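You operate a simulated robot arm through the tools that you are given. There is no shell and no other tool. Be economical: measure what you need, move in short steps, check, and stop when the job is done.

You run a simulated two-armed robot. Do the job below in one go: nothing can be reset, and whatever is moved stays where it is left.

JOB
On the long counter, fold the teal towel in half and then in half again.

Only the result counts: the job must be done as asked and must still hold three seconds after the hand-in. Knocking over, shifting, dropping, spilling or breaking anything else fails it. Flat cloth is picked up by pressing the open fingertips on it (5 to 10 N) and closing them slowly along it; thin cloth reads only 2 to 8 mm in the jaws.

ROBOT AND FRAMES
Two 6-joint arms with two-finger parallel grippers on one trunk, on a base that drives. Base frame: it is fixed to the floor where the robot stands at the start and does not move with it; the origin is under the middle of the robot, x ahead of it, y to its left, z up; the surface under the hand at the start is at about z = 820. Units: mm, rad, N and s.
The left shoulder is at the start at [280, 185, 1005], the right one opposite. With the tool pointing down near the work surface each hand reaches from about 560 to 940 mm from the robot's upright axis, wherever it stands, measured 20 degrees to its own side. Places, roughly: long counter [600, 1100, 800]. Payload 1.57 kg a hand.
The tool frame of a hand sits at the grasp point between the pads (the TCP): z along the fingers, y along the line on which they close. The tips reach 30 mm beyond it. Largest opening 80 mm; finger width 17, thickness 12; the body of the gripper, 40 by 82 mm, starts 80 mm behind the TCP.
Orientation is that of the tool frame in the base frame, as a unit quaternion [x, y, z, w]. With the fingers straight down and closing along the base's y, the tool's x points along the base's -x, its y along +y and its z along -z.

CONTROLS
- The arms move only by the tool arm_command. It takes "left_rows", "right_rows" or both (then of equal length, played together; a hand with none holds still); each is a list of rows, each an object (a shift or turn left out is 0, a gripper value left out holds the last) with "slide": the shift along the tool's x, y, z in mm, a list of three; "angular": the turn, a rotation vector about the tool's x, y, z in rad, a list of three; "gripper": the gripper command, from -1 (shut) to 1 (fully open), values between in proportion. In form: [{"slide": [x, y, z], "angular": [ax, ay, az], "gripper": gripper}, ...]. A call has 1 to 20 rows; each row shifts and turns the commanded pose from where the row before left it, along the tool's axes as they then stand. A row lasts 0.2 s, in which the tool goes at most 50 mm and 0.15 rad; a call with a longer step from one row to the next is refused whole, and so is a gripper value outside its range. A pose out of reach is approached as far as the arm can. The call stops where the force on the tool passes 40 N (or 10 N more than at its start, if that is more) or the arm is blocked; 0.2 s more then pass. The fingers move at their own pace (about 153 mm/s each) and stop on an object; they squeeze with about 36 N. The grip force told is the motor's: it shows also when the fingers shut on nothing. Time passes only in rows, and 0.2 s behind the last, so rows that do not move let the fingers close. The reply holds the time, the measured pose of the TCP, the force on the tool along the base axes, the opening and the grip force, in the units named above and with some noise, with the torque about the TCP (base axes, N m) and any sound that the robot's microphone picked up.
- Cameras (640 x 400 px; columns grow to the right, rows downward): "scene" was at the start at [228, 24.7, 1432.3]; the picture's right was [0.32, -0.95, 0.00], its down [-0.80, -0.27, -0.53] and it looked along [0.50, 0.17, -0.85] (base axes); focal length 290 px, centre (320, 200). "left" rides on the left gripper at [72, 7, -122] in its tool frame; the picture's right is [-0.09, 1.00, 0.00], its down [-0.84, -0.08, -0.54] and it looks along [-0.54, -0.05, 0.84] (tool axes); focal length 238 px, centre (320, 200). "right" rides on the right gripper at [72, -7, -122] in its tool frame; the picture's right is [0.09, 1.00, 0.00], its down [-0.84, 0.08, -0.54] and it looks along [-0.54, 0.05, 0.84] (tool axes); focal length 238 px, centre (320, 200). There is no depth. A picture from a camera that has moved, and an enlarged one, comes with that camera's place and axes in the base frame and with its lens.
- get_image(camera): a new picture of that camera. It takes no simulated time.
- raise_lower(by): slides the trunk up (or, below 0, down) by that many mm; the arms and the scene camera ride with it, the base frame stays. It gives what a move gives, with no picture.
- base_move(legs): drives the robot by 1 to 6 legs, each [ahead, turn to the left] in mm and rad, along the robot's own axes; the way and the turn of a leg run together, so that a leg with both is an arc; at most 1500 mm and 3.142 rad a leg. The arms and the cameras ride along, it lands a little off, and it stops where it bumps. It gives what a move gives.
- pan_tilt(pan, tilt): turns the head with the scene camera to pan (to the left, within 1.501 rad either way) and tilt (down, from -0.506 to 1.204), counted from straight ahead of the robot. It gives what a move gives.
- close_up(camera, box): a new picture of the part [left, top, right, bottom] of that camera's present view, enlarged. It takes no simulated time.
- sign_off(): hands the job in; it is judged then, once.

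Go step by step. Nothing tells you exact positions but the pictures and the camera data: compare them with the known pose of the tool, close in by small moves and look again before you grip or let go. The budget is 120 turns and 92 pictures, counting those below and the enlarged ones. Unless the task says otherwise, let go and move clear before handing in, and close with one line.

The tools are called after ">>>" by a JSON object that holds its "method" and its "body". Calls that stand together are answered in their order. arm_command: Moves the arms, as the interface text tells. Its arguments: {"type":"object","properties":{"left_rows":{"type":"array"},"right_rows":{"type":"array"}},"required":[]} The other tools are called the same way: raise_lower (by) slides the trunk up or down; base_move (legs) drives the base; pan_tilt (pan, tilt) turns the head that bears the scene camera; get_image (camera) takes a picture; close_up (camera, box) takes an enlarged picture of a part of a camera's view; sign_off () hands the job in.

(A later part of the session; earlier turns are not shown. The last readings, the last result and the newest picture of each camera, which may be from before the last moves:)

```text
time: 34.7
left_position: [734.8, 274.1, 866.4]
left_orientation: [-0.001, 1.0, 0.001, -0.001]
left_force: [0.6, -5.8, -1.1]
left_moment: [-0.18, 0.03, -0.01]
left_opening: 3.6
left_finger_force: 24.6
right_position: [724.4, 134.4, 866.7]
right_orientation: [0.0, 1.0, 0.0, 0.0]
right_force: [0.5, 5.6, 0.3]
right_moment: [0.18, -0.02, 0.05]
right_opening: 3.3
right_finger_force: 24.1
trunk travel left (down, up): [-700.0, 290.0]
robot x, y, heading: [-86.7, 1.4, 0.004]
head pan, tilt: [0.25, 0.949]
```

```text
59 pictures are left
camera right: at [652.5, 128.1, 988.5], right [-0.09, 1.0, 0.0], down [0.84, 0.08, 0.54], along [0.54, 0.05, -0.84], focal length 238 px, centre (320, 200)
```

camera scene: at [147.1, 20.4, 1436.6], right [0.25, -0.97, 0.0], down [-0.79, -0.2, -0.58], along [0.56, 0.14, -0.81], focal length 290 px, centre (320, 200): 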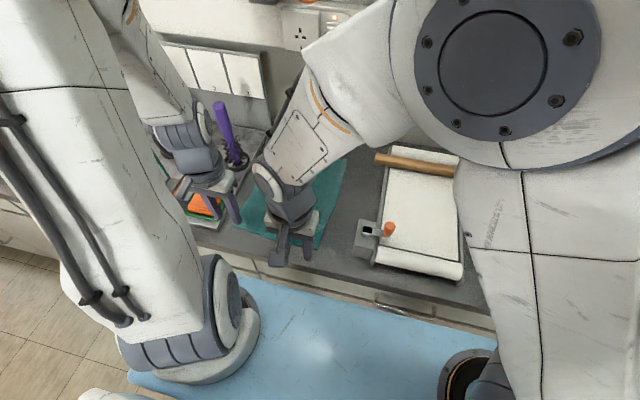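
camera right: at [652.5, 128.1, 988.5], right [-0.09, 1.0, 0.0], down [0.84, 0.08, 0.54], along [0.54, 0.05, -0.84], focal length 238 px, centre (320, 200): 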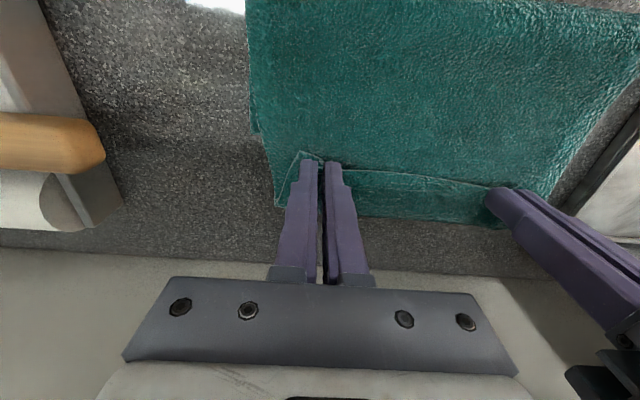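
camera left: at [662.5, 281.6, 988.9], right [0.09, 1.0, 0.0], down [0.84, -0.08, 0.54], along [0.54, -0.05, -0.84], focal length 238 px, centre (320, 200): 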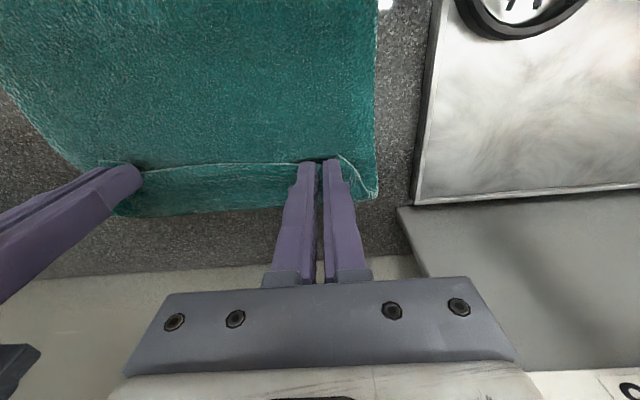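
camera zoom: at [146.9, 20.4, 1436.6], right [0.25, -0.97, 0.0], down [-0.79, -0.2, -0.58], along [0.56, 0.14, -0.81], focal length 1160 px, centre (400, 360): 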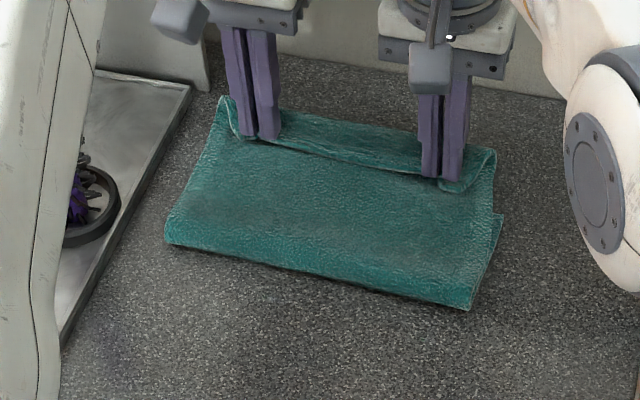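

The hem now overhangs the far edge by about 40 mm, because the hand can't rotate near the wall. I'll put the edge back and fold the far edge toward me instead, where there is room to tilt the hands.

>>> {"method": "arm_command", "body": {"left_rows": [{"slide": [3, 0, -24]}, {"slide": [12, 0, -28]}, {"slide": [18, 0, -26]}, {"slide": [26, 0, -22]}, {"slide": [30, 0, -17]}, {"slide": [34, 0, -8]}, {"slide": [36, 0, 0]}, {"slide": [34, 0, 8]}, {"slide": [30, 0, 17]}, {"slide": [26, 0, 22]}, {"slide": [20, 0, 26]}, {"slide": [14, 0, 28]}, {"slide": [10, 0, 25]}, {"slide": [5, 0, 8]}, {"slide": [0, 2, 2]}, {"slide": [0, 0, 0], "gripper": -0.2}, {"slide": [0, 0, 0]}, {"slide": [0, 0, -20]}, {"slide": [0, 0, -40]}], "right_rows": [{"slide": [3, 0, -24]}, {"slide": [12, 0, -28]}, {"slide": [18, 0, -26]}, {"slide": [26, 0, -22]}, {"slide": [30, 0, -17]}, {"slide": [34, 0, -8]}, {"slide": [36, 0, 0]}, {"slide": [34, 0, 8]}, {"slide": [30, 0, 17]}, {"slide": [26, 0, 22]}, {"slide": [20, 0, 26]}, {"slide": [14, 0, 28]}, {"slide": [10, 0, 25]}, {"slide": [5, 0, 8]}, {"slide": [0, -2, 2]}, {"slide": [0, 0, 0], "gripper": -0.2}, {"slide": [0, 0, 0]}, {"slide": [0, 0, -20]}, {"slide": [0, 0, -40]}]}}

>>> {"method": "get_image", "body": {"camera": "left"}}

```text
time: 38.7
left_position: [436.6, 277.4, 915.4]
left_orientation: [0.0, 1.0, 0.0, -0.002]
left_force: [0.7, 0.3, -0.1]
left_moment: [-0.02, 0.04, 0.02]
left_opening: 32.1
left_finger_force: 0.0
right_position: [429.1, 131.3, 915.1]
right_orientation: [0.0, 1.0, -0.001, -0.001]
right_force: [0.8, -0.1, 0.2]
right_moment: [0.01, 0.01, -0.01]
right_opening: 31.9
right_finger_force: 0.1
trunk travel left (down, up): [-700.0, 290.0]
robot x, y, heading: [-87.3, 0.6, -0.0]
head pan, tilt: [0.25, 0.949]
```

```text
58 pictures are left
camera left: at [364.6, 284.7, 1038.3], right [0.09, 1.0, 0.0], down [0.84, -0.08, 0.54], along [0.54, -0.05, -0.84], focal length 238 px, centre (320, 200)
```

left: 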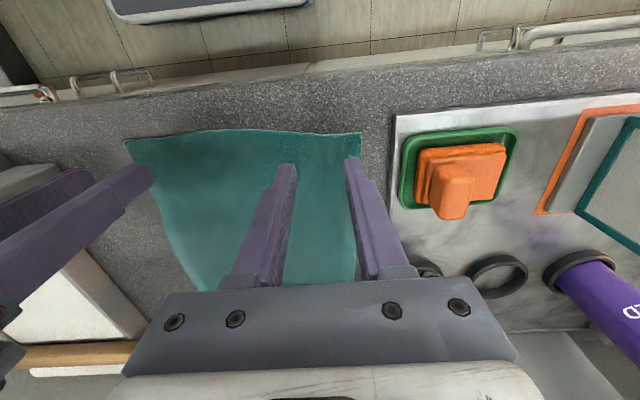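

The towel is flat again. I'll drive 25 mm forward and take both hands up and over to the far edge to look.

>>> {"method": "base_move", "body": {"legs": [[28, 0]]}}

>>> {"method": "arm_command", "body": {"left_rows": [{"slide": [-30, 0, -20]}, {"slide": [-45, 0, 0]}, {"slide": [-45, 0, 0]}, {"slide": [-45, 0, 0]}, {"slide": [-40, 0, 0]}, {"slide": [-30, 0, 0]}, {"slide": [0, 0, 0]}], "right_rows": [{"slide": [-30, 0, -20]}, {"slide": [-45, 0, 0]}, {"slide": [-45, 0, 0]}, {"slide": [-45, 0, 0]}, {"slide": [-40, 0, 0]}, {"slide": [-30, 0, 0]}, {"slide": [0, 0, 0]}]}}

>>> {"method": "get_image", "body": {"camera": "left"}}

>>> {"method": "get_image", "body": {"camera": "right"}}

```text
time: 39.5
left_position: [464.8, 278.0, 915.8]
left_orientation: [0.0, 1.0, -0.001, 0.0]
left_force: [0.0, -0.6, 0.3]
left_moment: [-0.01, -0.05, -0.03]
left_opening: 32.0
left_finger_force: 0.0
right_position: [455.2, 131.8, 915.9]
right_orientation: [0.0, 1.0, 0.0, -0.001]
right_force: [0.5, 0.5, 1.3]
right_moment: [-0.02, 0.0, 0.03]
right_opening: 31.9
right_finger_force: 0.2
trunk travel left (down, up): [-700.0, 290.0]
robot x, y, heading: [-62.0, -0.8, -0.003]
head pan, tilt: [0.25, 0.949]
```

```text
time: 41.1
left_position: [701.1, 277.4, 933.7]
left_orientation: [0.0, 1.0, 0.0, 0.0]
left_force: [-0.2, 0.0, 0.1]
left_moment: [-0.03, 0.02, 0.0]
left_opening: 31.8
left_finger_force: 0.1
right_position: [692.2, 132.8, 935.0]
right_orientation: [0.0, 1.0, -0.001, -0.001]
right_force: [0.4, -0.6, 0.4]
right_moment: [0.0, 0.02, 0.01]
right_opening: 31.9
right_finger_force: 0.0
trunk travel left (down, up): [-700.0, 290.0]
robot x, y, heading: [-57.9, 2.6, -0.001]
head pan, tilt: [0.25, 0.949]
```

```text
57 pictures are left
camera left: at [628.4, 284.4, 1057.4], right [0.09, 1.0, 0.0], down [0.84, -0.08, 0.54], along [0.54, -0.05, -0.84], focal length 238 px, centre (320, 200)
```

left: 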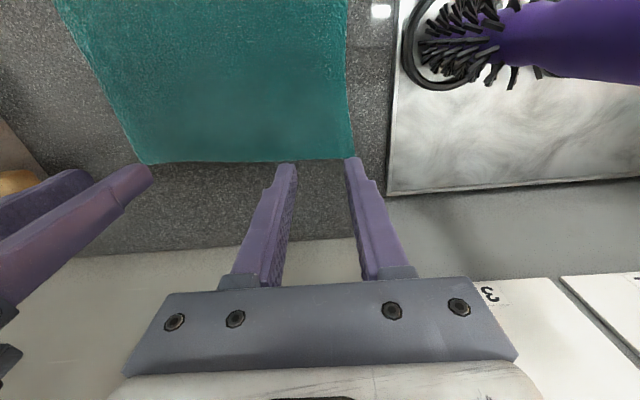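

```text
56 pictures are left
camera right: at [617.9, 124.7, 1057.0], right [-0.09, 1.0, 0.0], down [0.84, 0.08, 0.54], along [0.54, 0.05, -0.84], focal length 238 px, centre (320, 200)
```

right: 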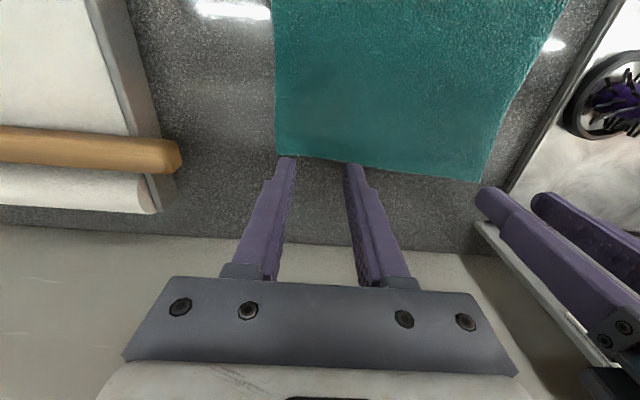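

The far edge is at x ≈ 729 on the left and 718 on the right. I'll position both fingertips half over that edge, just above it.

>>> {"method": "arm_command", "body": {"left_rows": [{"slide": [-15, 0, 20]}, {"slide": [-14, 0, 30]}, {"slide": [0, 0, 20]}, {"slide": [0, 0, 6]}, {"slide": [0, 0, 0]}], "right_rows": [{"slide": [-14, -7, 20]}, {"slide": [-13, -6, 30]}, {"slide": [0, 0, 20]}, {"slide": [0, 0, 6]}, {"slide": [0, 0, 0]}]}}

>>> {"method": "get_image", "body": {"camera": "left"}}

>>> {"method": "get_image", "body": {"camera": "right"}}

```text
time: 42.3
left_position: [729.0, 277.6, 859.2]
left_orientation: [0.0, 1.0, 0.0, -0.001]
left_force: [-0.8, -1.0, 0.1]
left_moment: [-0.01, 0.01, 0.01]
left_opening: 32.0
left_finger_force: 0.1
right_position: [717.6, 119.6, 858.9]
right_orientation: [0.0, 1.0, 0.0, 0.0]
right_force: [-0.1, -1.4, 0.4]
right_moment: [0.01, -0.03, 0.03]
right_opening: 32.2
right_finger_force: 0.0
trunk travel left (down, up): [-700.0, 290.0]
robot x, y, heading: [-58.6, 0.0, 0.0]
head pan, tilt: [0.25, 0.949]
```

```text
55 pictures are left
camera left: at [657.1, 284.5, 981.5], right [0.09, 1.0, 0.0], down [0.84, -0.08, 0.54], along [0.54, -0.05, -0.84], focal length 238 px, centre (320, 200)
```

left: 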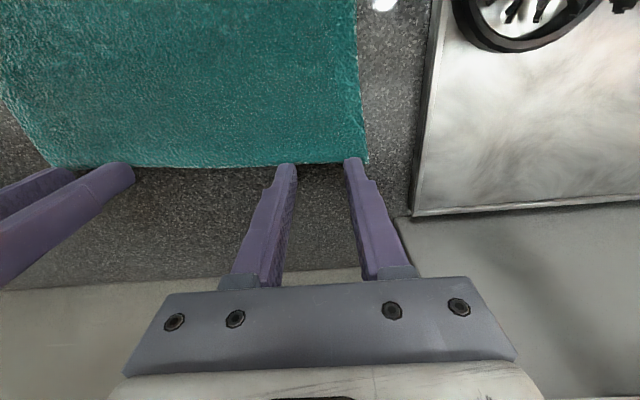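

```text
54 pictures are left
camera right: at [644.4, 112.3, 980.8], right [-0.09, 1.0, 0.0], down [0.84, 0.08, 0.54], along [0.54, 0.05, -0.84], focal length 238 px, centre (320, 200)
```

right: 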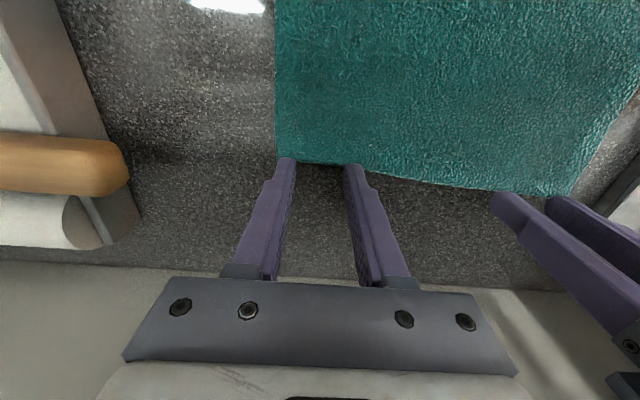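

>>> {"method": "arm_command", "body": {"left_rows": [{"slide": [0, 0, 3]}, {"slide": [0, 0, 2]}, {"slide": [0, 0, 0]}], "right_rows": [{"slide": [1.5, 0, 3]}, {"slide": [0, 0, 2]}, {"slide": [0, 0, 0]}]}}

```text
time: 43.1
left_position: [730.0, 277.0, 853.7]
left_orientation: [0.0, 1.0, 0.0, -0.002]
left_force: [0.0, 0.8, 0.8]
left_moment: [0.01, -0.03, 0.01]
left_opening: 32.0
left_finger_force: 0.0
right_position: [715.0, 119.5, 854.1]
right_orientation: [0.0, 1.0, 0.0, 0.0]
right_force: [0.3, 0.0, 2.4]
right_moment: [-0.02, 0.01, 0.0]
right_opening: 32.1
right_finger_force: 0.0
trunk travel left (down, up): [-700.0, 290.0]
robot x, y, heading: [-58.2, 0.2, -0.002]
head pan, tilt: [0.25, 0.949]
```

>>> {"method": "arm_command", "body": {"left_rows": [{"slide": [0, 0, 1.5]}, {"slide": [0, 0, 0]}], "right_rows": [{"slide": [0, 0, 1.2]}, {"slide": [0, 0, 0]}]}}

```text
time: 43.7
left_position: [729.8, 277.4, 853.0]
left_orientation: [-0.001, 1.0, 0.0, 0.0]
left_force: [1.2, 0.3, 4.6]
left_moment: [0.02, 0.0, -0.01]
left_opening: 32.1
left_finger_force: 0.1
right_position: [716.7, 119.3, 853.5]
right_orientation: [-0.001, 1.0, 0.0, 0.0]
right_force: [0.9, -1.6, 2.9]
right_moment: [0.01, 0.03, -0.01]
right_opening: 31.7
right_finger_force: 0.1
trunk travel left (down, up): [-700.0, 290.0]
robot x, y, heading: [-61.9, 0.1, -0.0]
head pan, tilt: [0.25, 0.949]
```

Forces are 4.6 and 2.9 N. I'll press about 1 mm more and close slowly.

>>> {"method": "arm_command", "body": {"left_rows": [{"slide": [0, 0, 0.9]}, {}, {"gripper": -0.28}, {"gripper": -0.36}, {"gripper": -0.44}, {"gripper": -0.52}, {"gripper": -0.6}, {"gripper": -0.68}, {"gripper": -0.76}, {"gripper": -0.84}, {"gripper": -0.92}, {"gripper": -1}, {"gripper": -1}, {"gripper": -1}], "right_rows": [{"slide": [0, 0, 1.2]}, {}, {"gripper": -0.28}, {"gripper": -0.36}, {"gripper": -0.44}, {"gripper": -0.52}, {"gripper": -0.6}, {"gripper": -0.68}, {"gripper": -0.76}, {"gripper": -0.84}, {"gripper": -0.92}, {"gripper": -1}, {"gripper": -1}, {"gripper": -1}]}}

>>> {"method": "get_image", "body": {"camera": "left"}}

>>> {"method": "get_image", "body": {"camera": "right"}}

```text
time: 46.7
left_position: [728.1, 275.3, 853.0]
left_orientation: [0.001, 1.0, -0.001, 0.0]
left_force: [-0.8, -17.4, 15.5]
left_moment: [-0.52, 0.13, 0.14]
left_opening: 3.7
left_finger_force: 25.0
right_position: [715.8, 120.3, 852.1]
right_orientation: [0.001, 1.0, 0.001, 0.001]
right_force: [0.2, 15.3, 5.4]
right_moment: [0.51, 0.02, -0.07]
right_opening: 3.4
right_finger_force: 24.3
trunk travel left (down, up): [-700.0, 290.0]
robot x, y, heading: [-57.1, 0.3, -0.001]
head pan, tilt: [0.25, 0.949]
```

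```text
53 pictures are left
camera left: at [656.0, 283.2, 975.2], right [0.09, 1.0, 0.0], down [0.84, -0.08, 0.54], along [0.54, -0.05, -0.84], focal length 238 px, centre (320, 200)
```

left: 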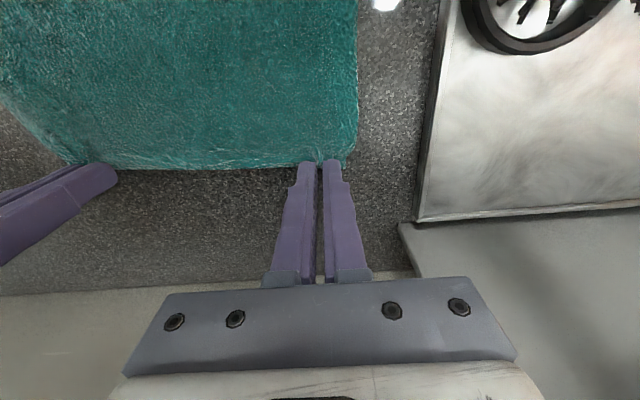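

```text
52 pictures are left
camera right: at [642.3, 112.5, 974.7], right [-0.09, 1.0, 0.0], down [0.84, 0.08, 0.54], along [0.54, 0.05, -0.84], focal length 238 px, centre (320, 200)
```

right: 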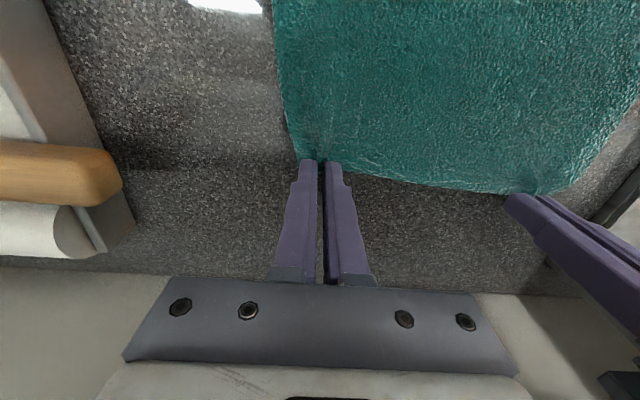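

Both hands hold just the far edge. I'll lift it to about the middle of the towel.

>>> {"method": "arm_command", "body": {"left_rows": [{"slide": [2.7, -1, -22.4]}, {"slide": [8.1, -1, -21.6]}, {"slide": [13.2, -1, -19.9]}, {"slide": [17.8, 0, -17.4]}, {"slide": [21.7, 0, -14.3]}, {"slide": [24.7, 0, -10.6]}, {"slide": [26.8, 0, -6.5]}, {"slide": [27.9, 0, -2.2]}], "right_rows": [{"slide": [2.7, 1, -22.4]}, {"slide": [8.1, 1, -21.6]}, {"slide": [13.2, 1, -19.9]}, {"slide": [17.8, 0, -17.4]}, {"slide": [21.7, 0, -14.3]}, {"slide": [24.7, 0, -10.6]}, {"slide": [26.8, 0, -6.5]}, {"slide": [27.9, 0, -2.2]}]}}

>>> {"method": "base_move", "body": {"legs": [[-80, 0]]}}

>>> {"method": "get_image", "body": {"camera": "scene"}}

```text
time: 48.5
left_position: [585.7, 274.0, 967.5]
left_orientation: [0.0, 1.0, 0.0, -0.002]
left_force: [0.4, -9.5, -0.3]
left_moment: [-0.28, 0.03, 0.09]
left_opening: 3.1
left_finger_force: 24.4
right_position: [573.2, 120.8, 966.2]
right_orientation: [0.0, 1.0, 0.0, 0.001]
right_force: [-0.3, 8.9, -1.3]
right_moment: [0.29, -0.02, -0.01]
right_opening: 3.5
right_finger_force: 24.4
trunk travel left (down, up): [-700.0, 290.0]
robot x, y, heading: [-57.0, 1.5, -0.004]
head pan, tilt: [0.25, 0.949]
```

```text
time: 49.5
left_position: [506.0, 274.7, 966.1]
left_orientation: [0.0, 1.0, -0.001, 0.0]
left_force: [-0.7, -8.6, 0.0]
left_moment: [-0.28, 0.04, 0.07]
left_opening: 2.8
left_finger_force: 24.7
right_position: [493.1, 122.5, 966.7]
right_orientation: [0.001, 1.0, 0.0, 0.0]
right_force: [0.3, 8.3, -1.0]
right_moment: [0.3, 0.03, 0.0]
right_opening: 3.6
right_finger_force: 24.2
trunk travel left (down, up): [-700.0, 290.0]
robot x, y, heading: [-140.0, -3.3, -0.001]
head pan, tilt: [0.25, 0.949]
```

```text
51 pictures are left
camera scene: at [94.7, 20.4, 1436.6], right [0.25, -0.97, 0.0], down [-0.79, -0.2, -0.58], along [0.56, 0.14, -0.81], focal length 290 px, centre (320, 200)
```

scene: 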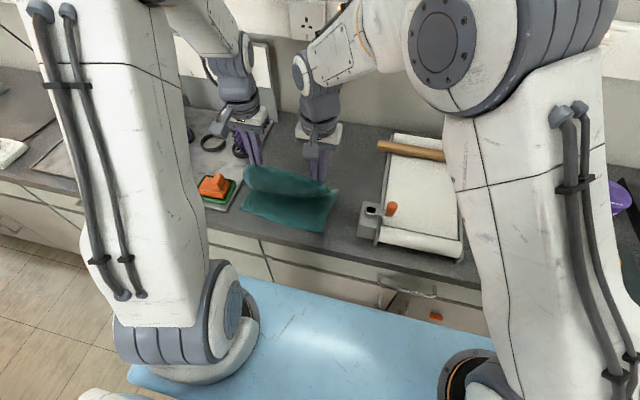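

The fold hangs well. I'll feed the hands forward and lower, then drive back again, so there's room to tilt the hands at the near edge.

>>> {"method": "arm_command", "body": {"left_rows": [{"slide": [-25, -1, 13]}, {"slide": [-25, -1, 13]}, {"slide": [-20, 0, 13]}], "right_rows": [{"slide": [-25, 1, 13]}, {"slide": [-25, 1, 13]}, {"slide": [-20, 0, 13]}]}}

>>> {"method": "base_move", "body": {"legs": [[-90, 0]]}}

>>> {"method": "close_up", "body": {"camera": "scene", "box": [200, 120, 400, 245]}}

```text
time: 50.4
left_position: [575.6, 271.8, 928.0]
left_orientation: [0.0, 1.0, 0.0, -0.001]
left_force: [0.2, -4.0, 0.1]
left_moment: [-0.11, -0.01, 0.03]
left_opening: 2.8
left_finger_force: 24.2
right_position: [562.1, 123.5, 928.1]
right_orientation: [0.0, 1.0, 0.001, 0.0]
right_force: [-0.4, 4.1, -0.2]
right_moment: [0.13, -0.01, 0.0]
right_opening: 3.2
right_finger_force: 24.3
trunk travel left (down, up): [-700.0, 290.0]
robot x, y, heading: [-141.1, 0.2, 0.002]
head pan, tilt: [0.25, 0.949]
```

```text
time: 51.5
left_position: [484.1, 272.8, 928.3]
left_orientation: [0.0, 1.0, 0.0, -0.001]
left_force: [-0.4, -4.1, -0.4]
left_moment: [-0.13, 0.03, 0.05]
left_opening: 2.6
left_finger_force: 24.6
right_position: [471.7, 123.9, 926.8]
right_orientation: [0.0, 1.0, 0.0, 0.0]
right_force: [0.7, 4.1, 0.2]
right_moment: [0.12, 0.05, 0.02]
right_opening: 3.3
right_finger_force: 24.3
trunk travel left (down, up): [-700.0, 290.0]
robot x, y, heading: [-233.4, -0.1, 0.002]
head pan, tilt: [0.25, 0.949]
```

```text
3.20 times, centred on (300, 182) of scene
camera zoom: at [4.2, 20.5, 1436.6], right [0.25, -0.97, 0.0], down [-0.79, -0.2, -0.58], along [0.56, 0.14, -0.81], focal length 928 px, centre (384, 256)
```

zoom: 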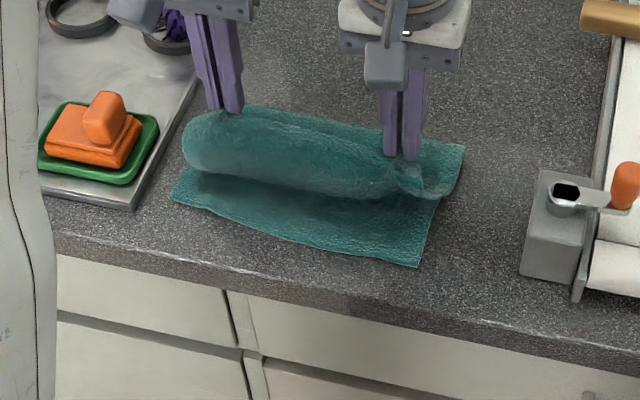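

The near edge of the bottom layer is visible and the fold hangs above it. I'll tilt both hands about 0.96 rad so their fingers point forward.

>>> {"method": "arm_command", "body": {"left_rows": [{"angular": [0, -0.12, 0]}, {"angular": [0, -0.12, 0]}, {"angular": [0, -0.12, 0]}, {"angular": [0, -0.12, 0]}, {"angular": [0, -0.12, 0]}, {"angular": [0, -0.12, 0]}, {"angular": [0, -0.12, 0]}, {"angular": [0, -0.12, 0]}, {}], "right_rows": [{"angular": [0, -0.12, 0]}, {"angular": [0, -0.12, 0]}, {"angular": [0, -0.12, 0]}, {"angular": [0, -0.12, 0]}, {"angular": [0, -0.12, 0]}, {"angular": [0, -0.12, 0]}, {"angular": [0, -0.12, 0]}, {"angular": [0, -0.12, 0]}, {}]}}

>>> {"method": "close_up", "body": {"camera": "scene", "box": [200, 120, 400, 245]}}

>>> {"method": "get_image", "body": {"camera": "left"}}

```text
time: 53.5
left_position: [483.8, 257.1, 926.9]
left_orientation: [0.002, 0.929, -0.035, 0.367]
left_force: [0.5, -0.8, 0.3]
left_moment: [0.03, 0.0, 0.02]
left_opening: 3.0
left_finger_force: 24.4
left hand out of reach, approached as far as the arm can: row 4, 5, 6
right_position: [472.3, 125.4, 929.2]
right_orientation: [0.0, 0.887, 0.001, 0.462]
right_force: [1.2, -0.2, -0.2]
right_moment: [-0.04, 0.01, -0.02]
right_opening: 3.2
right_finger_force: 24.4
trunk travel left (down, up): [-700.0, 290.0]
robot x, y, heading: [-231.8, 0.2, -0.004]
head pan, tilt: [0.25, 0.949]
```

```text
3.20 times, centred on (300, 182) of scene
camera zoom: at [3.8, 20.5, 1436.6], right [0.25, -0.97, 0.0], down [-0.79, -0.2, -0.58], along [0.56, 0.14, -0.81], focal length 928 px, centre (384, 256)
```

zoom: 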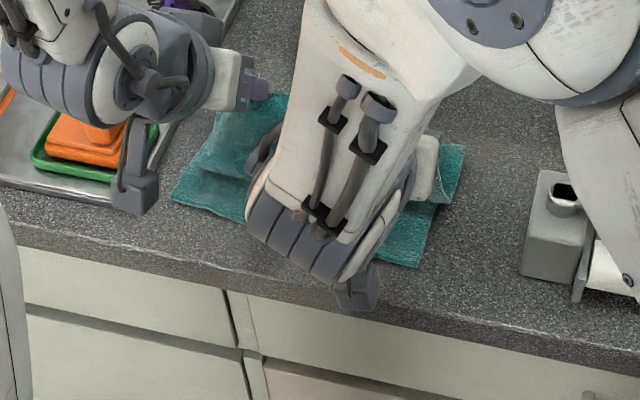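

```text
48 pictures are left
camera left: at [348.5, 270.2, 966.7], right [0.1, 1.0, 0.0], down [0.24, -0.02, 0.97], along [0.97, -0.09, -0.24], focal length 238 px, centre (320, 200)
```

left: 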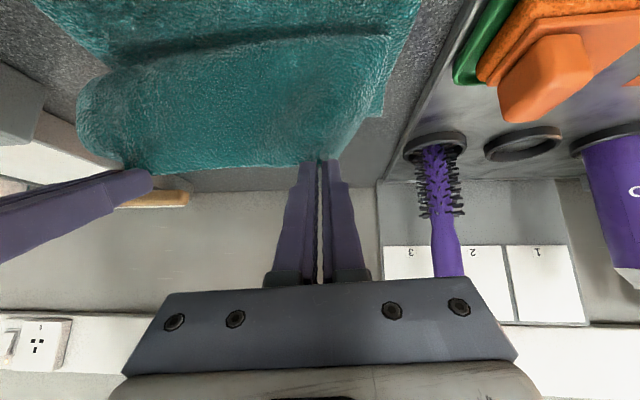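

The left wrist is near a limit. I'll lower and advance the hands a little, then back the base off 60 mm more.

>>> {"method": "arm_command", "body": {"left_rows": [{"slide": [3, 3, 18]}, {"slide": [3, 3, 18]}, {}], "right_rows": [{"slide": [6.5, 0, 17]}, {"slide": [6.5, 0, 17]}, {}]}}

>>> {"method": "base_move", "body": {"legs": [[-60, 0]]}}

>>> {"method": "get_image", "body": {"camera": "left"}}

>>> {"method": "get_image", "body": {"camera": "right"}}

```text
time: 54.2
left_position: [506.8, 259.6, 896.6]
left_orientation: [0.002, 0.929, -0.034, 0.367]
left_force: [-0.1, 0.4, -0.7]
left_moment: [0.04, 0.04, 0.01]
left_opening: 2.6
left_finger_force: 23.8
right_position: [492.8, 123.3, 899.5]
right_orientation: [0.0, 0.887, 0.0, 0.462]
right_force: [0.3, 0.2, 0.3]
right_moment: [0.0, -0.03, -0.02]
right_opening: 3.2
right_finger_force: 24.1
trunk travel left (down, up): [-700.0, 290.0]
robot x, y, heading: [-229.9, 0.6, 0.003]
head pan, tilt: [0.25, 0.949]
```

```text
time: 55.2
left_position: [445.3, 260.2, 895.2]
left_orientation: [0.002, 0.929, -0.034, 0.367]
left_force: [-0.3, -0.2, -0.6]
left_moment: [-0.03, 0.0, 0.01]
left_opening: 2.5
left_finger_force: 23.9
right_position: [432.8, 123.1, 897.8]
right_orientation: [0.001, 0.887, 0.0, 0.461]
right_force: [0.6, 0.0, 0.4]
right_moment: [-0.02, 0.04, -0.04]
right_opening: 3.2
right_finger_force: 24.5
trunk travel left (down, up): [-700.0, 290.0]
robot x, y, heading: [-289.2, 1.3, -0.007]
head pan, tilt: [0.25, 0.949]
```

```text
47 pictures are left
camera left: at [308.9, 273.5, 935.8], right [0.1, 1.0, 0.0], down [0.24, -0.02, 0.97], along [0.97, -0.09, -0.24], focal length 238 px, centre (320, 200)
```

left: 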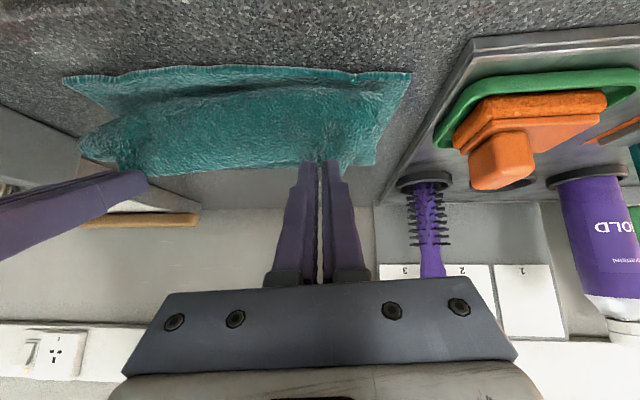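

```text
46 pictures are left
camera right: at [289.8, 116.4, 908.6], right [-0.05, 1.0, -0.07], down [0.04, 0.08, 1.0], along [1.0, 0.05, -0.04], focal length 238 px, centre (320, 200)
```

right: 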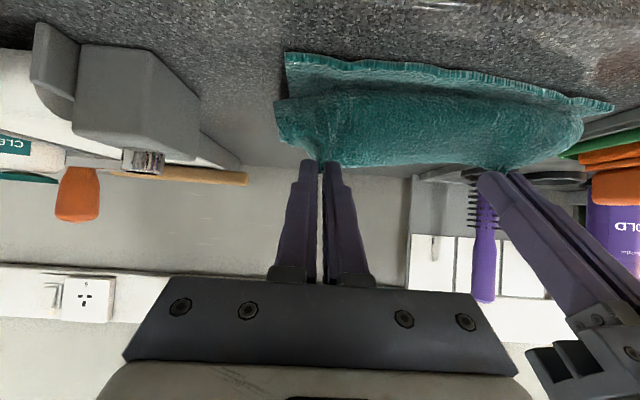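

Bottom near edge is at x ≈ 441 on the left and 421 on the right. I'll bring the held edge down and back onto it, stopping just above.

>>> {"method": "arm_command", "body": {"left_rows": [{"slide": [11, 3, 3.75]}, {"slide": [11, 3, 3.75]}, {"slide": [11, 3, 3.75]}, {"slide": [11, 3, 3.75]}, {}], "right_rows": [{"slide": [13.2, 0.75, 1.6]}, {"slide": [13.2, 0.75, 1.6]}, {"slide": [13.2, 0.75, 1.6]}, {"slide": [13.2, 0.75, 1.6]}, {}]}}

>>> {"method": "get_image", "body": {"camera": "left"}}

>>> {"method": "get_image", "body": {"camera": "right"}}

>>> {"method": "close_up", "body": {"camera": "scene", "box": [200, 100, 400, 225]}}

```text
time: 56.4
left_position: [427.9, 272.2, 858.6]
left_orientation: [0.002, 0.929, -0.039, 0.367]
left_force: [-0.4, -3.1, 5.1]
left_moment: [-0.11, -0.04, -0.01]
left_opening: 3.0
left_finger_force: 23.9
left hand out of reach, approached as far as the arm can: row 4
right_position: [408.5, 126.4, 851.7]
right_orientation: [0.001, 0.886, 0.001, 0.464]
right_force: [1.6, 2.2, 6.6]
right_moment: [0.0, -0.16, 0.03]
right_opening: 3.3
right_finger_force: 24.6
trunk travel left (down, up): [-700.0, 290.0]
robot x, y, heading: [-291.2, -0.7, 0.0]
head pan, tilt: [0.25, 0.949]
```

```text
45 pictures are left
camera left: at [292.6, 286.1, 899.4], right [0.1, 1.0, -0.01], down [0.24, -0.02, 0.97], along [0.97, -0.1, -0.24], focal length 238 px, centre (320, 200)
```

left: 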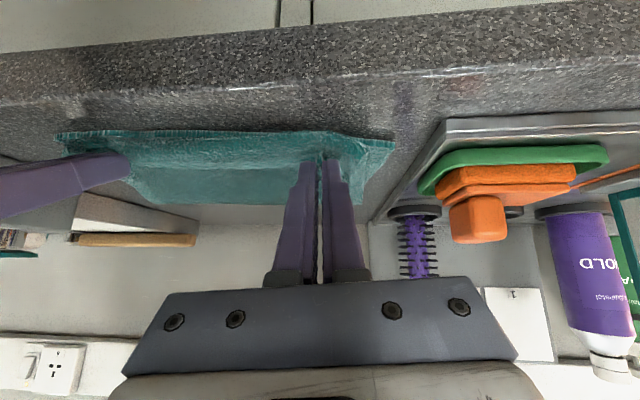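

```text
44 pictures are left
camera right: at [265.0, 120.1, 863.1], right [-0.05, 1.0, -0.07], down [0.03, 0.08, 1.0], along [1.0, 0.05, -0.04], focal length 238 px, centre (320, 200)
```

right: 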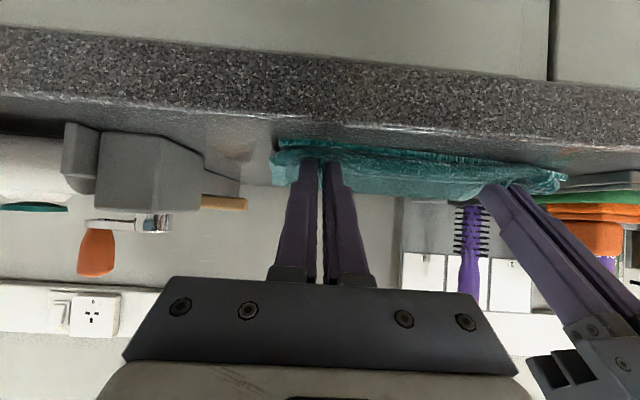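

```text
3.20 times, centred on (300, 162) of scene
camera zoom: at [-57.4, 20.2, 1436.9], right [0.25, -0.97, 0.0], down [-0.79, -0.2, -0.58], along [0.56, 0.14, -0.81], focal length 928 px, centre (384, 320)
```

zoom: 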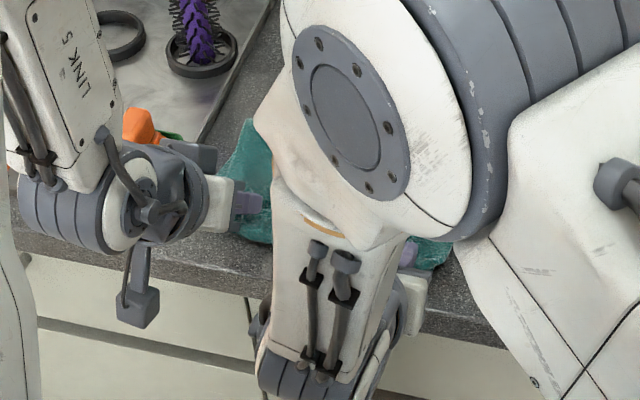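

The edge is down on the near edge with light contact. I'll open the fingers, raise slightly, back the base away and look.

>>> {"method": "arm_command", "body": {"left_rows": [{"gripper": -0.7}, {"gripper": -0.3}, {}, {"slide": [-7, 0, -8]}, {"slide": [-14, 0, -16]}, {}], "right_rows": [{"gripper": -0.7}, {"gripper": -0.3}, {}, {"slide": [-5, 0, -9]}, {"slide": [-14, 0, -16]}, {}]}}

>>> {"method": "get_image", "body": {"camera": "left"}}

>>> {"method": "get_image", "body": {"camera": "right"}}

```text
time: 57.8
left_position: [428.1, 274.7, 891.8]
left_orientation: [0.002, 0.929, -0.035, 0.368]
left_force: [-0.3, 0.4, -0.8]
left_moment: [-0.03, 0.01, 0.0]
left_opening: 27.9
left_finger_force: 0.0
right_position: [396.0, 126.8, 881.6]
right_orientation: [-0.001, 0.887, 0.001, 0.461]
right_force: [0.5, 0.9, -0.1]
right_moment: [0.01, 0.02, 0.0]
right_opening: 28.0
right_finger_force: 0.1
trunk travel left (down, up): [-700.0, 290.0]
robot x, y, heading: [-287.5, 1.7, -0.0]
head pan, tilt: [0.25, 0.949]
```

```text
42 pictures are left
camera left: at [291.7, 288.1, 931.5], right [0.1, 1.0, 0.0], down [0.24, -0.02, 0.97], along [0.97, -0.09, -0.24], focal length 238 px, centre (320, 200)
```

left: 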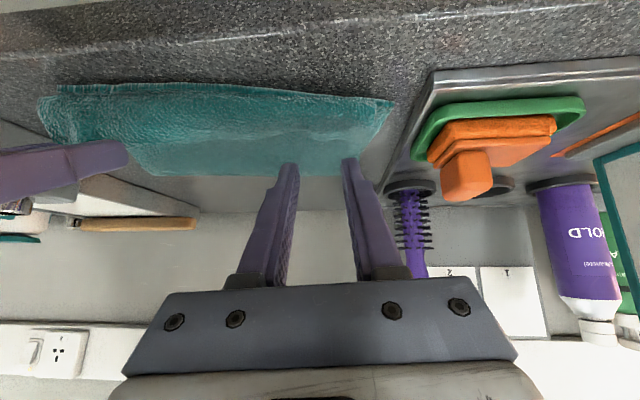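

```text
41 pictures are left
camera right: at [253.7, 119.2, 892.4], right [-0.05, 1.0, -0.08], down [0.04, 0.08, 1.0], along [1.0, 0.05, -0.04], focal length 238 px, centre (320, 200)
```

right: 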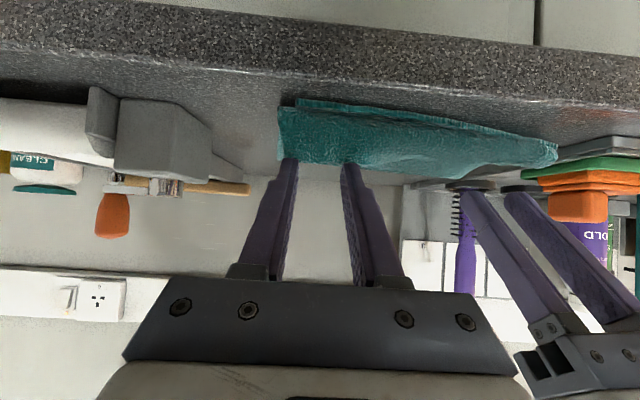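

The fold dropped open cleanly, with the two edges nearly aligned. I'll raise and level the hands, then view it from the scene camera.

>>> {"method": "arm_command", "body": {"left_rows": [{"slide": [-20, 0, -22]}, {"slide": [-20, 0, -22]}, {"slide": [-20, 0, -22]}, {"angular": [0, 0.12, 0]}, {"angular": [0, 0.12, 0]}, {"angular": [0, 0.12, 0]}, {"angular": [0, 0.12, 0]}, {"angular": [0, 0.12, 0]}, {"angular": [0, 0.12, 0]}, {"angular": [0, 0.03, 0]}, {}, {}], "right_rows": [{"slide": [-24, 0, -17]}, {"slide": [-24, 0, -17]}, {"slide": [-24, 0, -17]}, {"angular": [0, 0.12, 0]}, {"angular": [0, 0.12, 0]}, {"angular": [0, 0.12, 0]}, {"angular": [0, 0.12, 0]}, {"angular": [0, 0.12, 0]}, {"angular": [0, 0.12, 0]}, {"angular": [0, 0.12, 0]}, {"angular": [0, 0.12, 0]}, {}]}}

>>> {"method": "pan_tilt", "body": {"pan": 0.3, "tilt": 0.8}}

>>> {"method": "close_up", "body": {"camera": "scene", "box": [200, 120, 420, 260]}}

```text
time: 60.4
left_position: [428.3, 276.0, 980.3]
left_orientation: [0.017, 0.999, -0.038, 0.026]
left_force: [-0.7, 0.5, -0.1]
left_moment: [-0.04, -0.02, 0.02]
left_opening: 28.0
left_finger_force: 0.1
left hand out of reach, approached as far as the arm can: row 6
right_position: [396.8, 126.8, 968.7]
right_orientation: [-0.001, 1.0, 0.0, -0.001]
right_force: [0.5, 0.7, 0.0]
right_moment: [0.03, 0.01, 0.03]
right_opening: 28.2
right_finger_force: 0.1
trunk travel left (down, up): [-700.0, 290.0]
robot x, y, heading: [-290.1, -0.4, -0.0]
head pan, tilt: [0.25, 0.949]
```

```text
time: 61.1
left_position: [426.9, 277.1, 979.6]
left_orientation: [0.018, 0.999, -0.039, 0.026]
left_force: [0.2, -0.1, 0.4]
left_moment: [-0.03, 0.02, 0.04]
left_opening: 28.1
left_finger_force: 0.1
right_position: [397.4, 127.5, 969.4]
right_orientation: [-0.001, 1.0, 0.001, 0.0]
right_force: [-0.6, -0.3, 0.1]
right_moment: [-0.01, 0.01, -0.05]
right_opening: 28.0
right_finger_force: 0.0
trunk travel left (down, up): [-700.0, 290.0]
robot x, y, heading: [-290.9, 0.5, 0.004]
head pan, tilt: [0.3, 0.799]
```

```text
2.86 times, centred on (310, 190) of scene
camera zoom: at [-50.4, 26.3, 1448.1], right [0.3, -0.96, 0.0], down [-0.69, -0.21, -0.7], along [0.67, 0.21, -0.72], focal length 829 px, centre (349, 229)
```

zoom: 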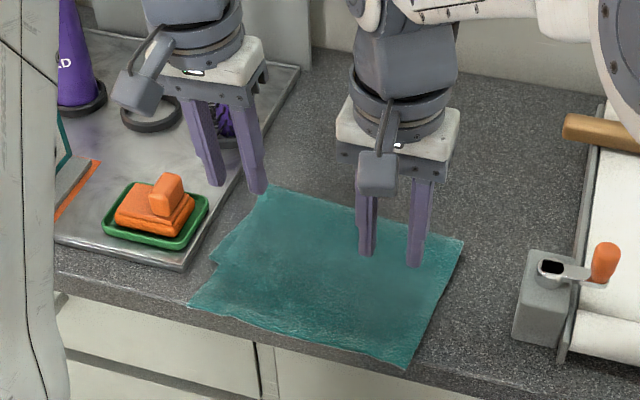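

The fold is good, but the top layer overshoots the bottom's near edge by 40–50 mm because the pinched hem unrolled when I let go. I'll drive forward 120 mm, regrip that near top edge with the fingers down, and re-lay it so the crease moves forward.

>>> {"method": "base_move", "body": {"legs": [[120, 0]]}}

>>> {"method": "arm_command", "body": {"left_rows": [{"angular": [-0.078, 0.052, -0.034]}, {"slide": [40, 0, 0], "gripper": -0.2}, {"slide": [40, 0, 0]}, {"slide": [40, 0, 10]}, {"slide": [30, 0, 20]}, {}], "right_rows": [{"slide": [30, 0, 0], "gripper": -0.2}, {"slide": [30, 5, 0]}, {"slide": [30, 5, 0]}, {"slide": [30, 0, 10]}, {"slide": [15, 0, 10]}, {}]}}

>>> {"method": "get_image", "body": {"camera": "left"}}

>>> {"method": "get_image", "body": {"camera": "right"}}

```text
time: 62.4
left_position: [548.9, 275.6, 980.3]
left_orientation: [0.019, 0.999, -0.039, 0.026]
left_force: [0.3, -0.3, 0.1]
left_moment: [0.02, -0.02, -0.05]
left_opening: 27.9
left_finger_force: 0.0
right_position: [518.9, 126.2, 968.6]
right_orientation: [0.001, 1.0, 0.0, 0.0]
right_force: [-0.2, 0.3, 0.5]
right_moment: [0.01, -0.04, -0.02]
right_opening: 28.1
right_finger_force: 0.0
trunk travel left (down, up): [-700.0, 290.0]
robot x, y, heading: [-170.9, 2.2, 0.001]
head pan, tilt: [0.3, 0.799]
```

```text
time: 63.8
left_position: [398.5, 276.0, 948.6]
left_orientation: [0.002, 1.0, 0.0, 0.0]
left_force: [0.1, 0.6, -0.3]
left_moment: [-0.01, -0.01, -0.01]
left_opening: 32.0
left_finger_force: 0.0
right_position: [382.7, 135.2, 948.6]
right_orientation: [0.001, 1.0, 0.001, 0.0]
right_force: [0.2, -0.6, -0.1]
right_moment: [0.01, 0.0, 0.0]
right_opening: 31.7
right_finger_force: 0.1
trunk travel left (down, up): [-700.0, 290.0]
robot x, y, heading: [-170.2, -0.8, -0.003]
head pan, tilt: [0.3, 0.799]
```

```text
39 pictures are left
camera left: at [326.5, 282.0, 1071.5], right [0.1, 1.0, 0.0], down [0.84, -0.08, 0.54], along [0.54, -0.05, -0.84], focal length 238 px, centre (320, 200)
```

left: 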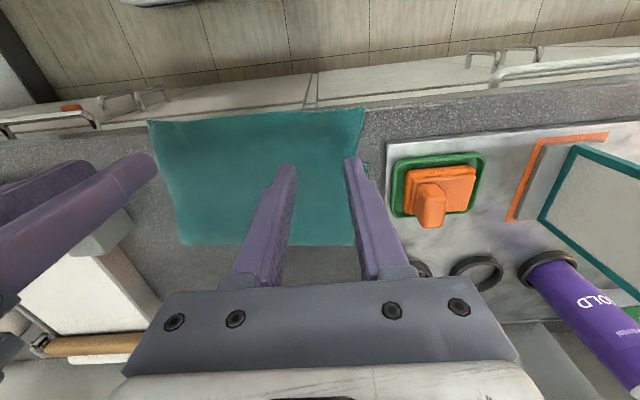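

```text
38 pictures are left
camera right: at [308.9, 128.3, 1071.0], right [-0.09, 1.0, 0.0], down [0.84, 0.08, 0.54], along [0.54, 0.05, -0.84], focal length 238 px, centre (320, 200)
```

right: 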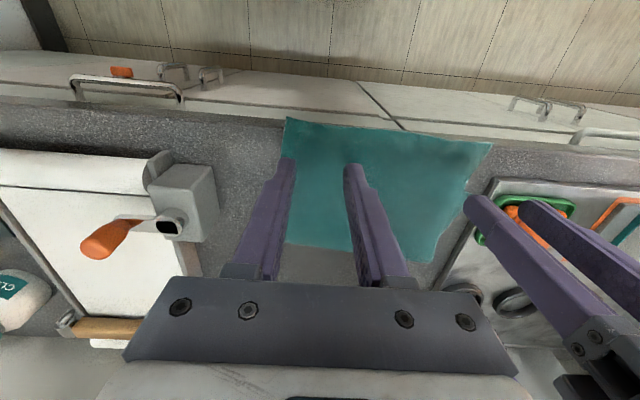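

The top edge sits right at the counter's front, x ≈ 373–381, in a single layer. I'll grip about 15 mm inside it.

>>> {"method": "arm_command", "body": {"left_rows": [{"slide": [2.5, 6, 30]}, {"slide": [0, 5, 35]}, {"slide": [0, 0, 20]}, {"slide": [0, 0, 8]}, {"slide": [0, 0, 1.5]}, {}], "right_rows": [{"slide": [-5.3, -3, 30]}, {"slide": [0, 0, 35]}, {"slide": [0, 0, 20]}, {"slide": [0, 0, 8]}, {"slide": [0, 0, 1.5]}, {}]}}

>>> {"method": "get_image", "body": {"camera": "left"}}

>>> {"method": "get_image", "body": {"camera": "right"}}

```text
time: 65.2
left_position: [397.8, 287.2, 855.3]
left_orientation: [0.002, 1.0, 0.001, 0.0]
left_force: [0.1, -1.2, 0.6]
left_moment: [0.02, -0.02, 0.0]
left_opening: 31.9
left_finger_force: 0.0
right_position: [389.4, 133.4, 854.4]
right_orientation: [0.001, 1.0, 0.0, 0.0]
right_force: [0.1, -1.0, 1.9]
right_moment: [-0.02, 0.0, -0.04]
right_opening: 31.9
right_finger_force: 0.1
trunk travel left (down, up): [-700.0, 290.0]
robot x, y, heading: [-168.7, -2.2, 0.001]
head pan, tilt: [0.3, 0.799]
```

```text
37 pictures are left
camera left: at [324.7, 293.8, 977.7], right [0.1, 1.0, 0.0], down [0.84, -0.08, 0.54], along [0.54, -0.05, -0.84], focal length 238 px, centre (320, 200)
```

left: 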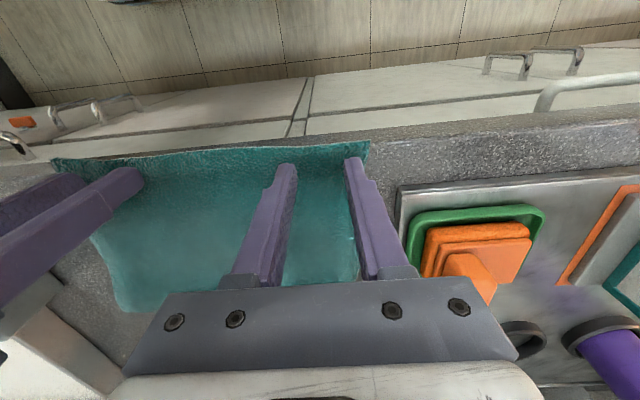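

```text
36 pictures are left
camera right: at [316.0, 125.6, 976.6], right [-0.09, 1.0, 0.0], down [0.84, 0.08, 0.54], along [0.54, 0.05, -0.84], focal length 238 px, centre (320, 200)
```

right: 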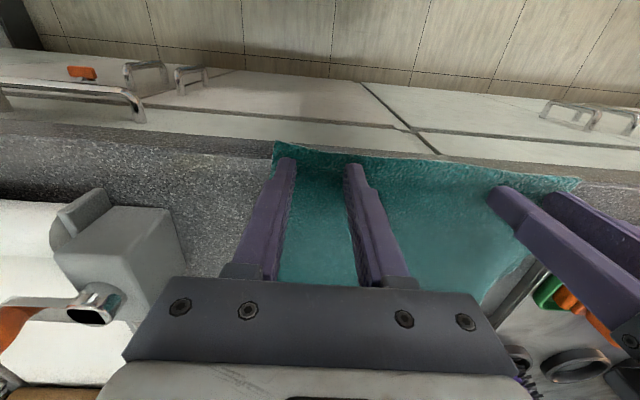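

Both fingertips are just touching, a little inside the edge. I'll press to about 7 N.

>>> {"method": "arm_command", "body": {"left_rows": [{"slide": [0, 0, 2.2]}, {}], "right_rows": [{"slide": [0, 0, 1.3]}, {}]}}

```text
time: 65.8
left_position: [396.9, 286.8, 853.6]
left_orientation: [0.002, 1.0, 0.001, 0.001]
left_force: [-0.4, 0.4, 8.6]
left_moment: [0.01, 0.04, 0.0]
left_opening: 31.8
left_finger_force: 0.1
right_position: [389.2, 132.5, 853.8]
right_orientation: [0.001, 1.0, 0.0, 0.001]
right_force: [0.6, -0.4, 4.4]
right_moment: [-0.06, 0.02, -0.07]
right_opening: 31.8
right_finger_force: 0.0
trunk travel left (down, up): [-700.0, 290.0]
robot x, y, heading: [-171.1, 0.1, -0.006]
head pan, tilt: [0.3, 0.799]
```

>>> {"method": "arm_command", "body": {"left_rows": [{}, {"gripper": -0.28}, {"gripper": -0.36}, {"gripper": -0.44}, {"gripper": -0.52}, {"gripper": -0.6}, {"gripper": -0.68}, {"gripper": -0.76}, {"gripper": -0.84}, {"gripper": -0.92}, {"gripper": -1}, {"gripper": -1}, {"gripper": -1}], "right_rows": [{"slide": [0, 0, 0.9]}, {"gripper": -0.28}, {"gripper": -0.36}, {"gripper": -0.44}, {"gripper": -0.52}, {"gripper": -0.6}, {"gripper": -0.68}, {"gripper": -0.76}, {"gripper": -0.84}, {"gripper": -0.92}, {"gripper": -1}, {"gripper": -1}, {"gripper": -1}]}}

```text
time: 68.6
left_position: [396.3, 285.1, 853.3]
left_orientation: [0.002, 1.0, 0.0, 0.001]
left_force: [-1.3, -14.4, 7.3]
left_moment: [-0.48, 0.05, -0.02]
left_opening: 3.8
left_finger_force: 24.5
right_position: [388.6, 133.6, 852.9]
right_orientation: [0.001, 1.0, 0.001, 0.002]
right_force: [0.0, 15.0, 14.7]
right_moment: [0.46, 0.02, 0.01]
right_opening: 4.5
right_finger_force: 24.6
trunk travel left (down, up): [-700.0, 290.0]
robot x, y, heading: [-170.2, 1.1, -0.004]
head pan, tilt: [0.3, 0.799]
```

Both edges are held. I'll lift to above the desired crease (x ≈ 590–600), so more of the lower layer lies down.

>>> {"method": "arm_command", "body": {"left_rows": [{"slide": [-4, -1, -24]}, {"slide": [-10, -1, -24]}, {"slide": [-16, -1, -22]}, {"slide": [-20, -1, -18]}, {"slide": [-24, 0, -14]}, {"slide": [-26, 0, -11]}, {"slide": [-26, 0, -7]}, {"slide": [-26, 0, -4]}, {"slide": [-26, 0, 0]}, {"slide": [-26, 0, 0]}, {}], "right_rows": [{"slide": [-4, 1, -24]}, {"slide": [-10, 1, -24]}, {"slide": [-16, 1, -22]}, {"slide": [-20, 1, -18]}, {"slide": [-24, 0, -14]}, {"slide": [-26, 0, -11]}, {"slide": [-26, 0, -7]}, {"slide": [-26, 0, -4]}, {"slide": [-26, 0, 0]}, {"slide": [-22, 0, 0]}, {}]}}

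>>> {"method": "get_image", "body": {"camera": "scene"}}

```text
time: 71.0
left_position: [601.5, 282.6, 977.9]
left_orientation: [0.002, 1.0, 0.001, 0.0]
left_force: [-1.1, -3.4, 1.0]
left_moment: [-0.05, 0.02, 0.01]
left_opening: 3.8
left_finger_force: 24.4
right_position: [589.8, 136.5, 976.9]
right_orientation: [0.001, 1.0, 0.0, 0.0]
right_force: [0.1, 3.1, -0.1]
right_moment: [0.09, 0.0, -0.01]
right_opening: 3.0
right_finger_force: 24.0
trunk travel left (down, up): [-700.0, 290.0]
robot x, y, heading: [-166.9, -0.2, 0.001]
head pan, tilt: [0.3, 0.799]
```

```text
35 pictures are left
camera scene: at [71.6, 25.9, 1448.1], right [0.29, -0.96, 0.0], down [-0.69, -0.21, -0.7], along [0.67, 0.21, -0.72], focal length 290 px, centre (320, 200)
```

scene: 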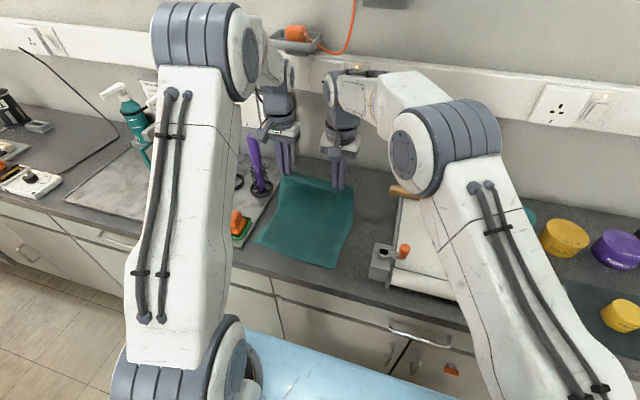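

The lower layer's near edge now appears at x ≈ 442 right and 464 left. I'll advance a bit more, then lay the top edge back down, stopping just above that edge.

>>> {"method": "arm_command", "body": {"left_rows": [{"slide": [-12, 0, 0]}, {}, {"slide": [26, 0, 2.2]}, {"slide": [25, 0, 6.6]}, {"slide": [23, 0, 10.7]}, {"slide": [20, 0, 14.4]}, {"slide": [16.5, 0, 17.6]}, {"slide": [12, 0, 20]}, {"slide": [7.6, 0, 21.8]}, {"slide": [2.5, 0, 14]}, {}], "right_rows": [{"slide": [-12, 0, 0]}, {}, {"slide": [28.3, 0, 2.2]}, {"slide": [27.2, 0, 6.6]}, {"slide": [25, 0, 10.7]}, {"slide": [22, 0, 14.4]}, {"slide": [18, 0, 17.6]}, {"slide": [13.4, 0, 20]}, {"slide": [8.2, 0, 21.8]}, {"slide": [2.8, 0, 14]}, {}]}}

>>> {"method": "close_up", "body": {"camera": "scene", "box": [220, 140, 400, 290]}}

>>> {"method": "get_image", "body": {"camera": "left"}}

>>> {"method": "get_image", "body": {"camera": "right"}}

```text
time: 73.4
left_position: [478.8, 282.4, 870.7]
left_orientation: [0.002, 1.0, -0.001, 0.0]
left_force: [-1.0, -5.5, -0.6]
left_moment: [-0.16, 0.01, 0.02]
left_opening: 3.8
left_finger_force: 24.9
right_position: [456.6, 137.0, 869.1]
right_orientation: [0.001, 1.0, 0.001, -0.001]
right_force: [1.0, 3.8, -0.1]
right_moment: [0.14, -0.03, 0.02]
right_opening: 3.1
right_finger_force: 24.6
trunk travel left (down, up): [-700.0, 290.0]
robot x, y, heading: [-165.7, -2.2, -0.001]
head pan, tilt: [0.3, 0.799]
```

```text
2.67 times, centred on (310, 215) of scene
camera zoom: at [71.3, 26.0, 1448.2], right [0.29, -0.96, 0.0], down [-0.69, -0.21, -0.7], along [0.67, 0.21, -0.72], focal length 773 px, centre (347, 160)
```

zoom: 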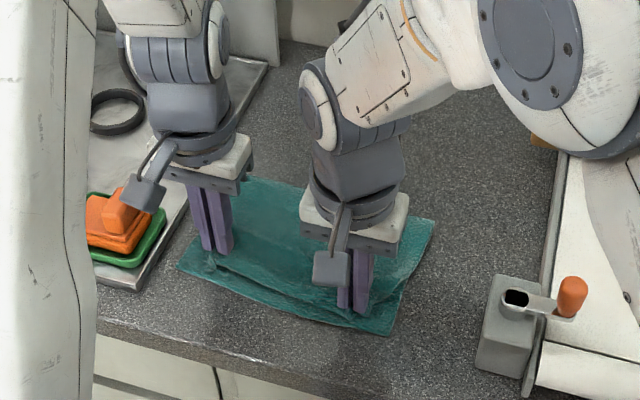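

```text
33 pictures are left
camera left: at [407.4, 289.3, 993.0], right [0.1, 1.0, 0.0], down [0.84, -0.08, 0.54], along [0.54, -0.05, -0.84], focal length 238 px, centre (320, 200)
```

left: 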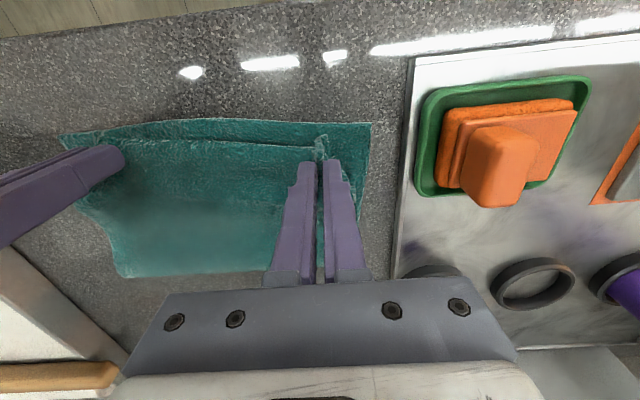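

```text
32 pictures are left
camera right: at [382.7, 129.4, 990.6], right [-0.09, 1.0, 0.0], down [0.84, 0.08, 0.54], along [0.54, 0.05, -0.84], focal length 238 px, centre (320, 200)
```

right: 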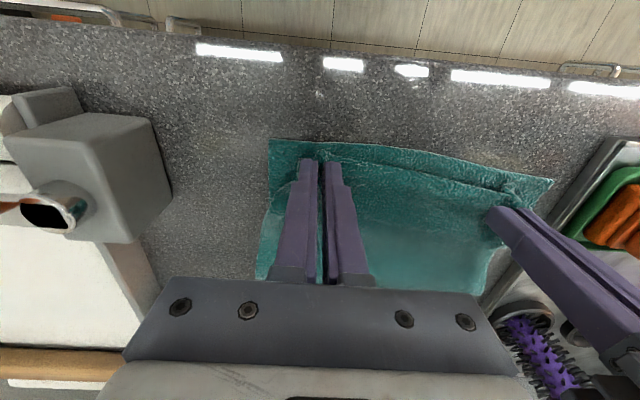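

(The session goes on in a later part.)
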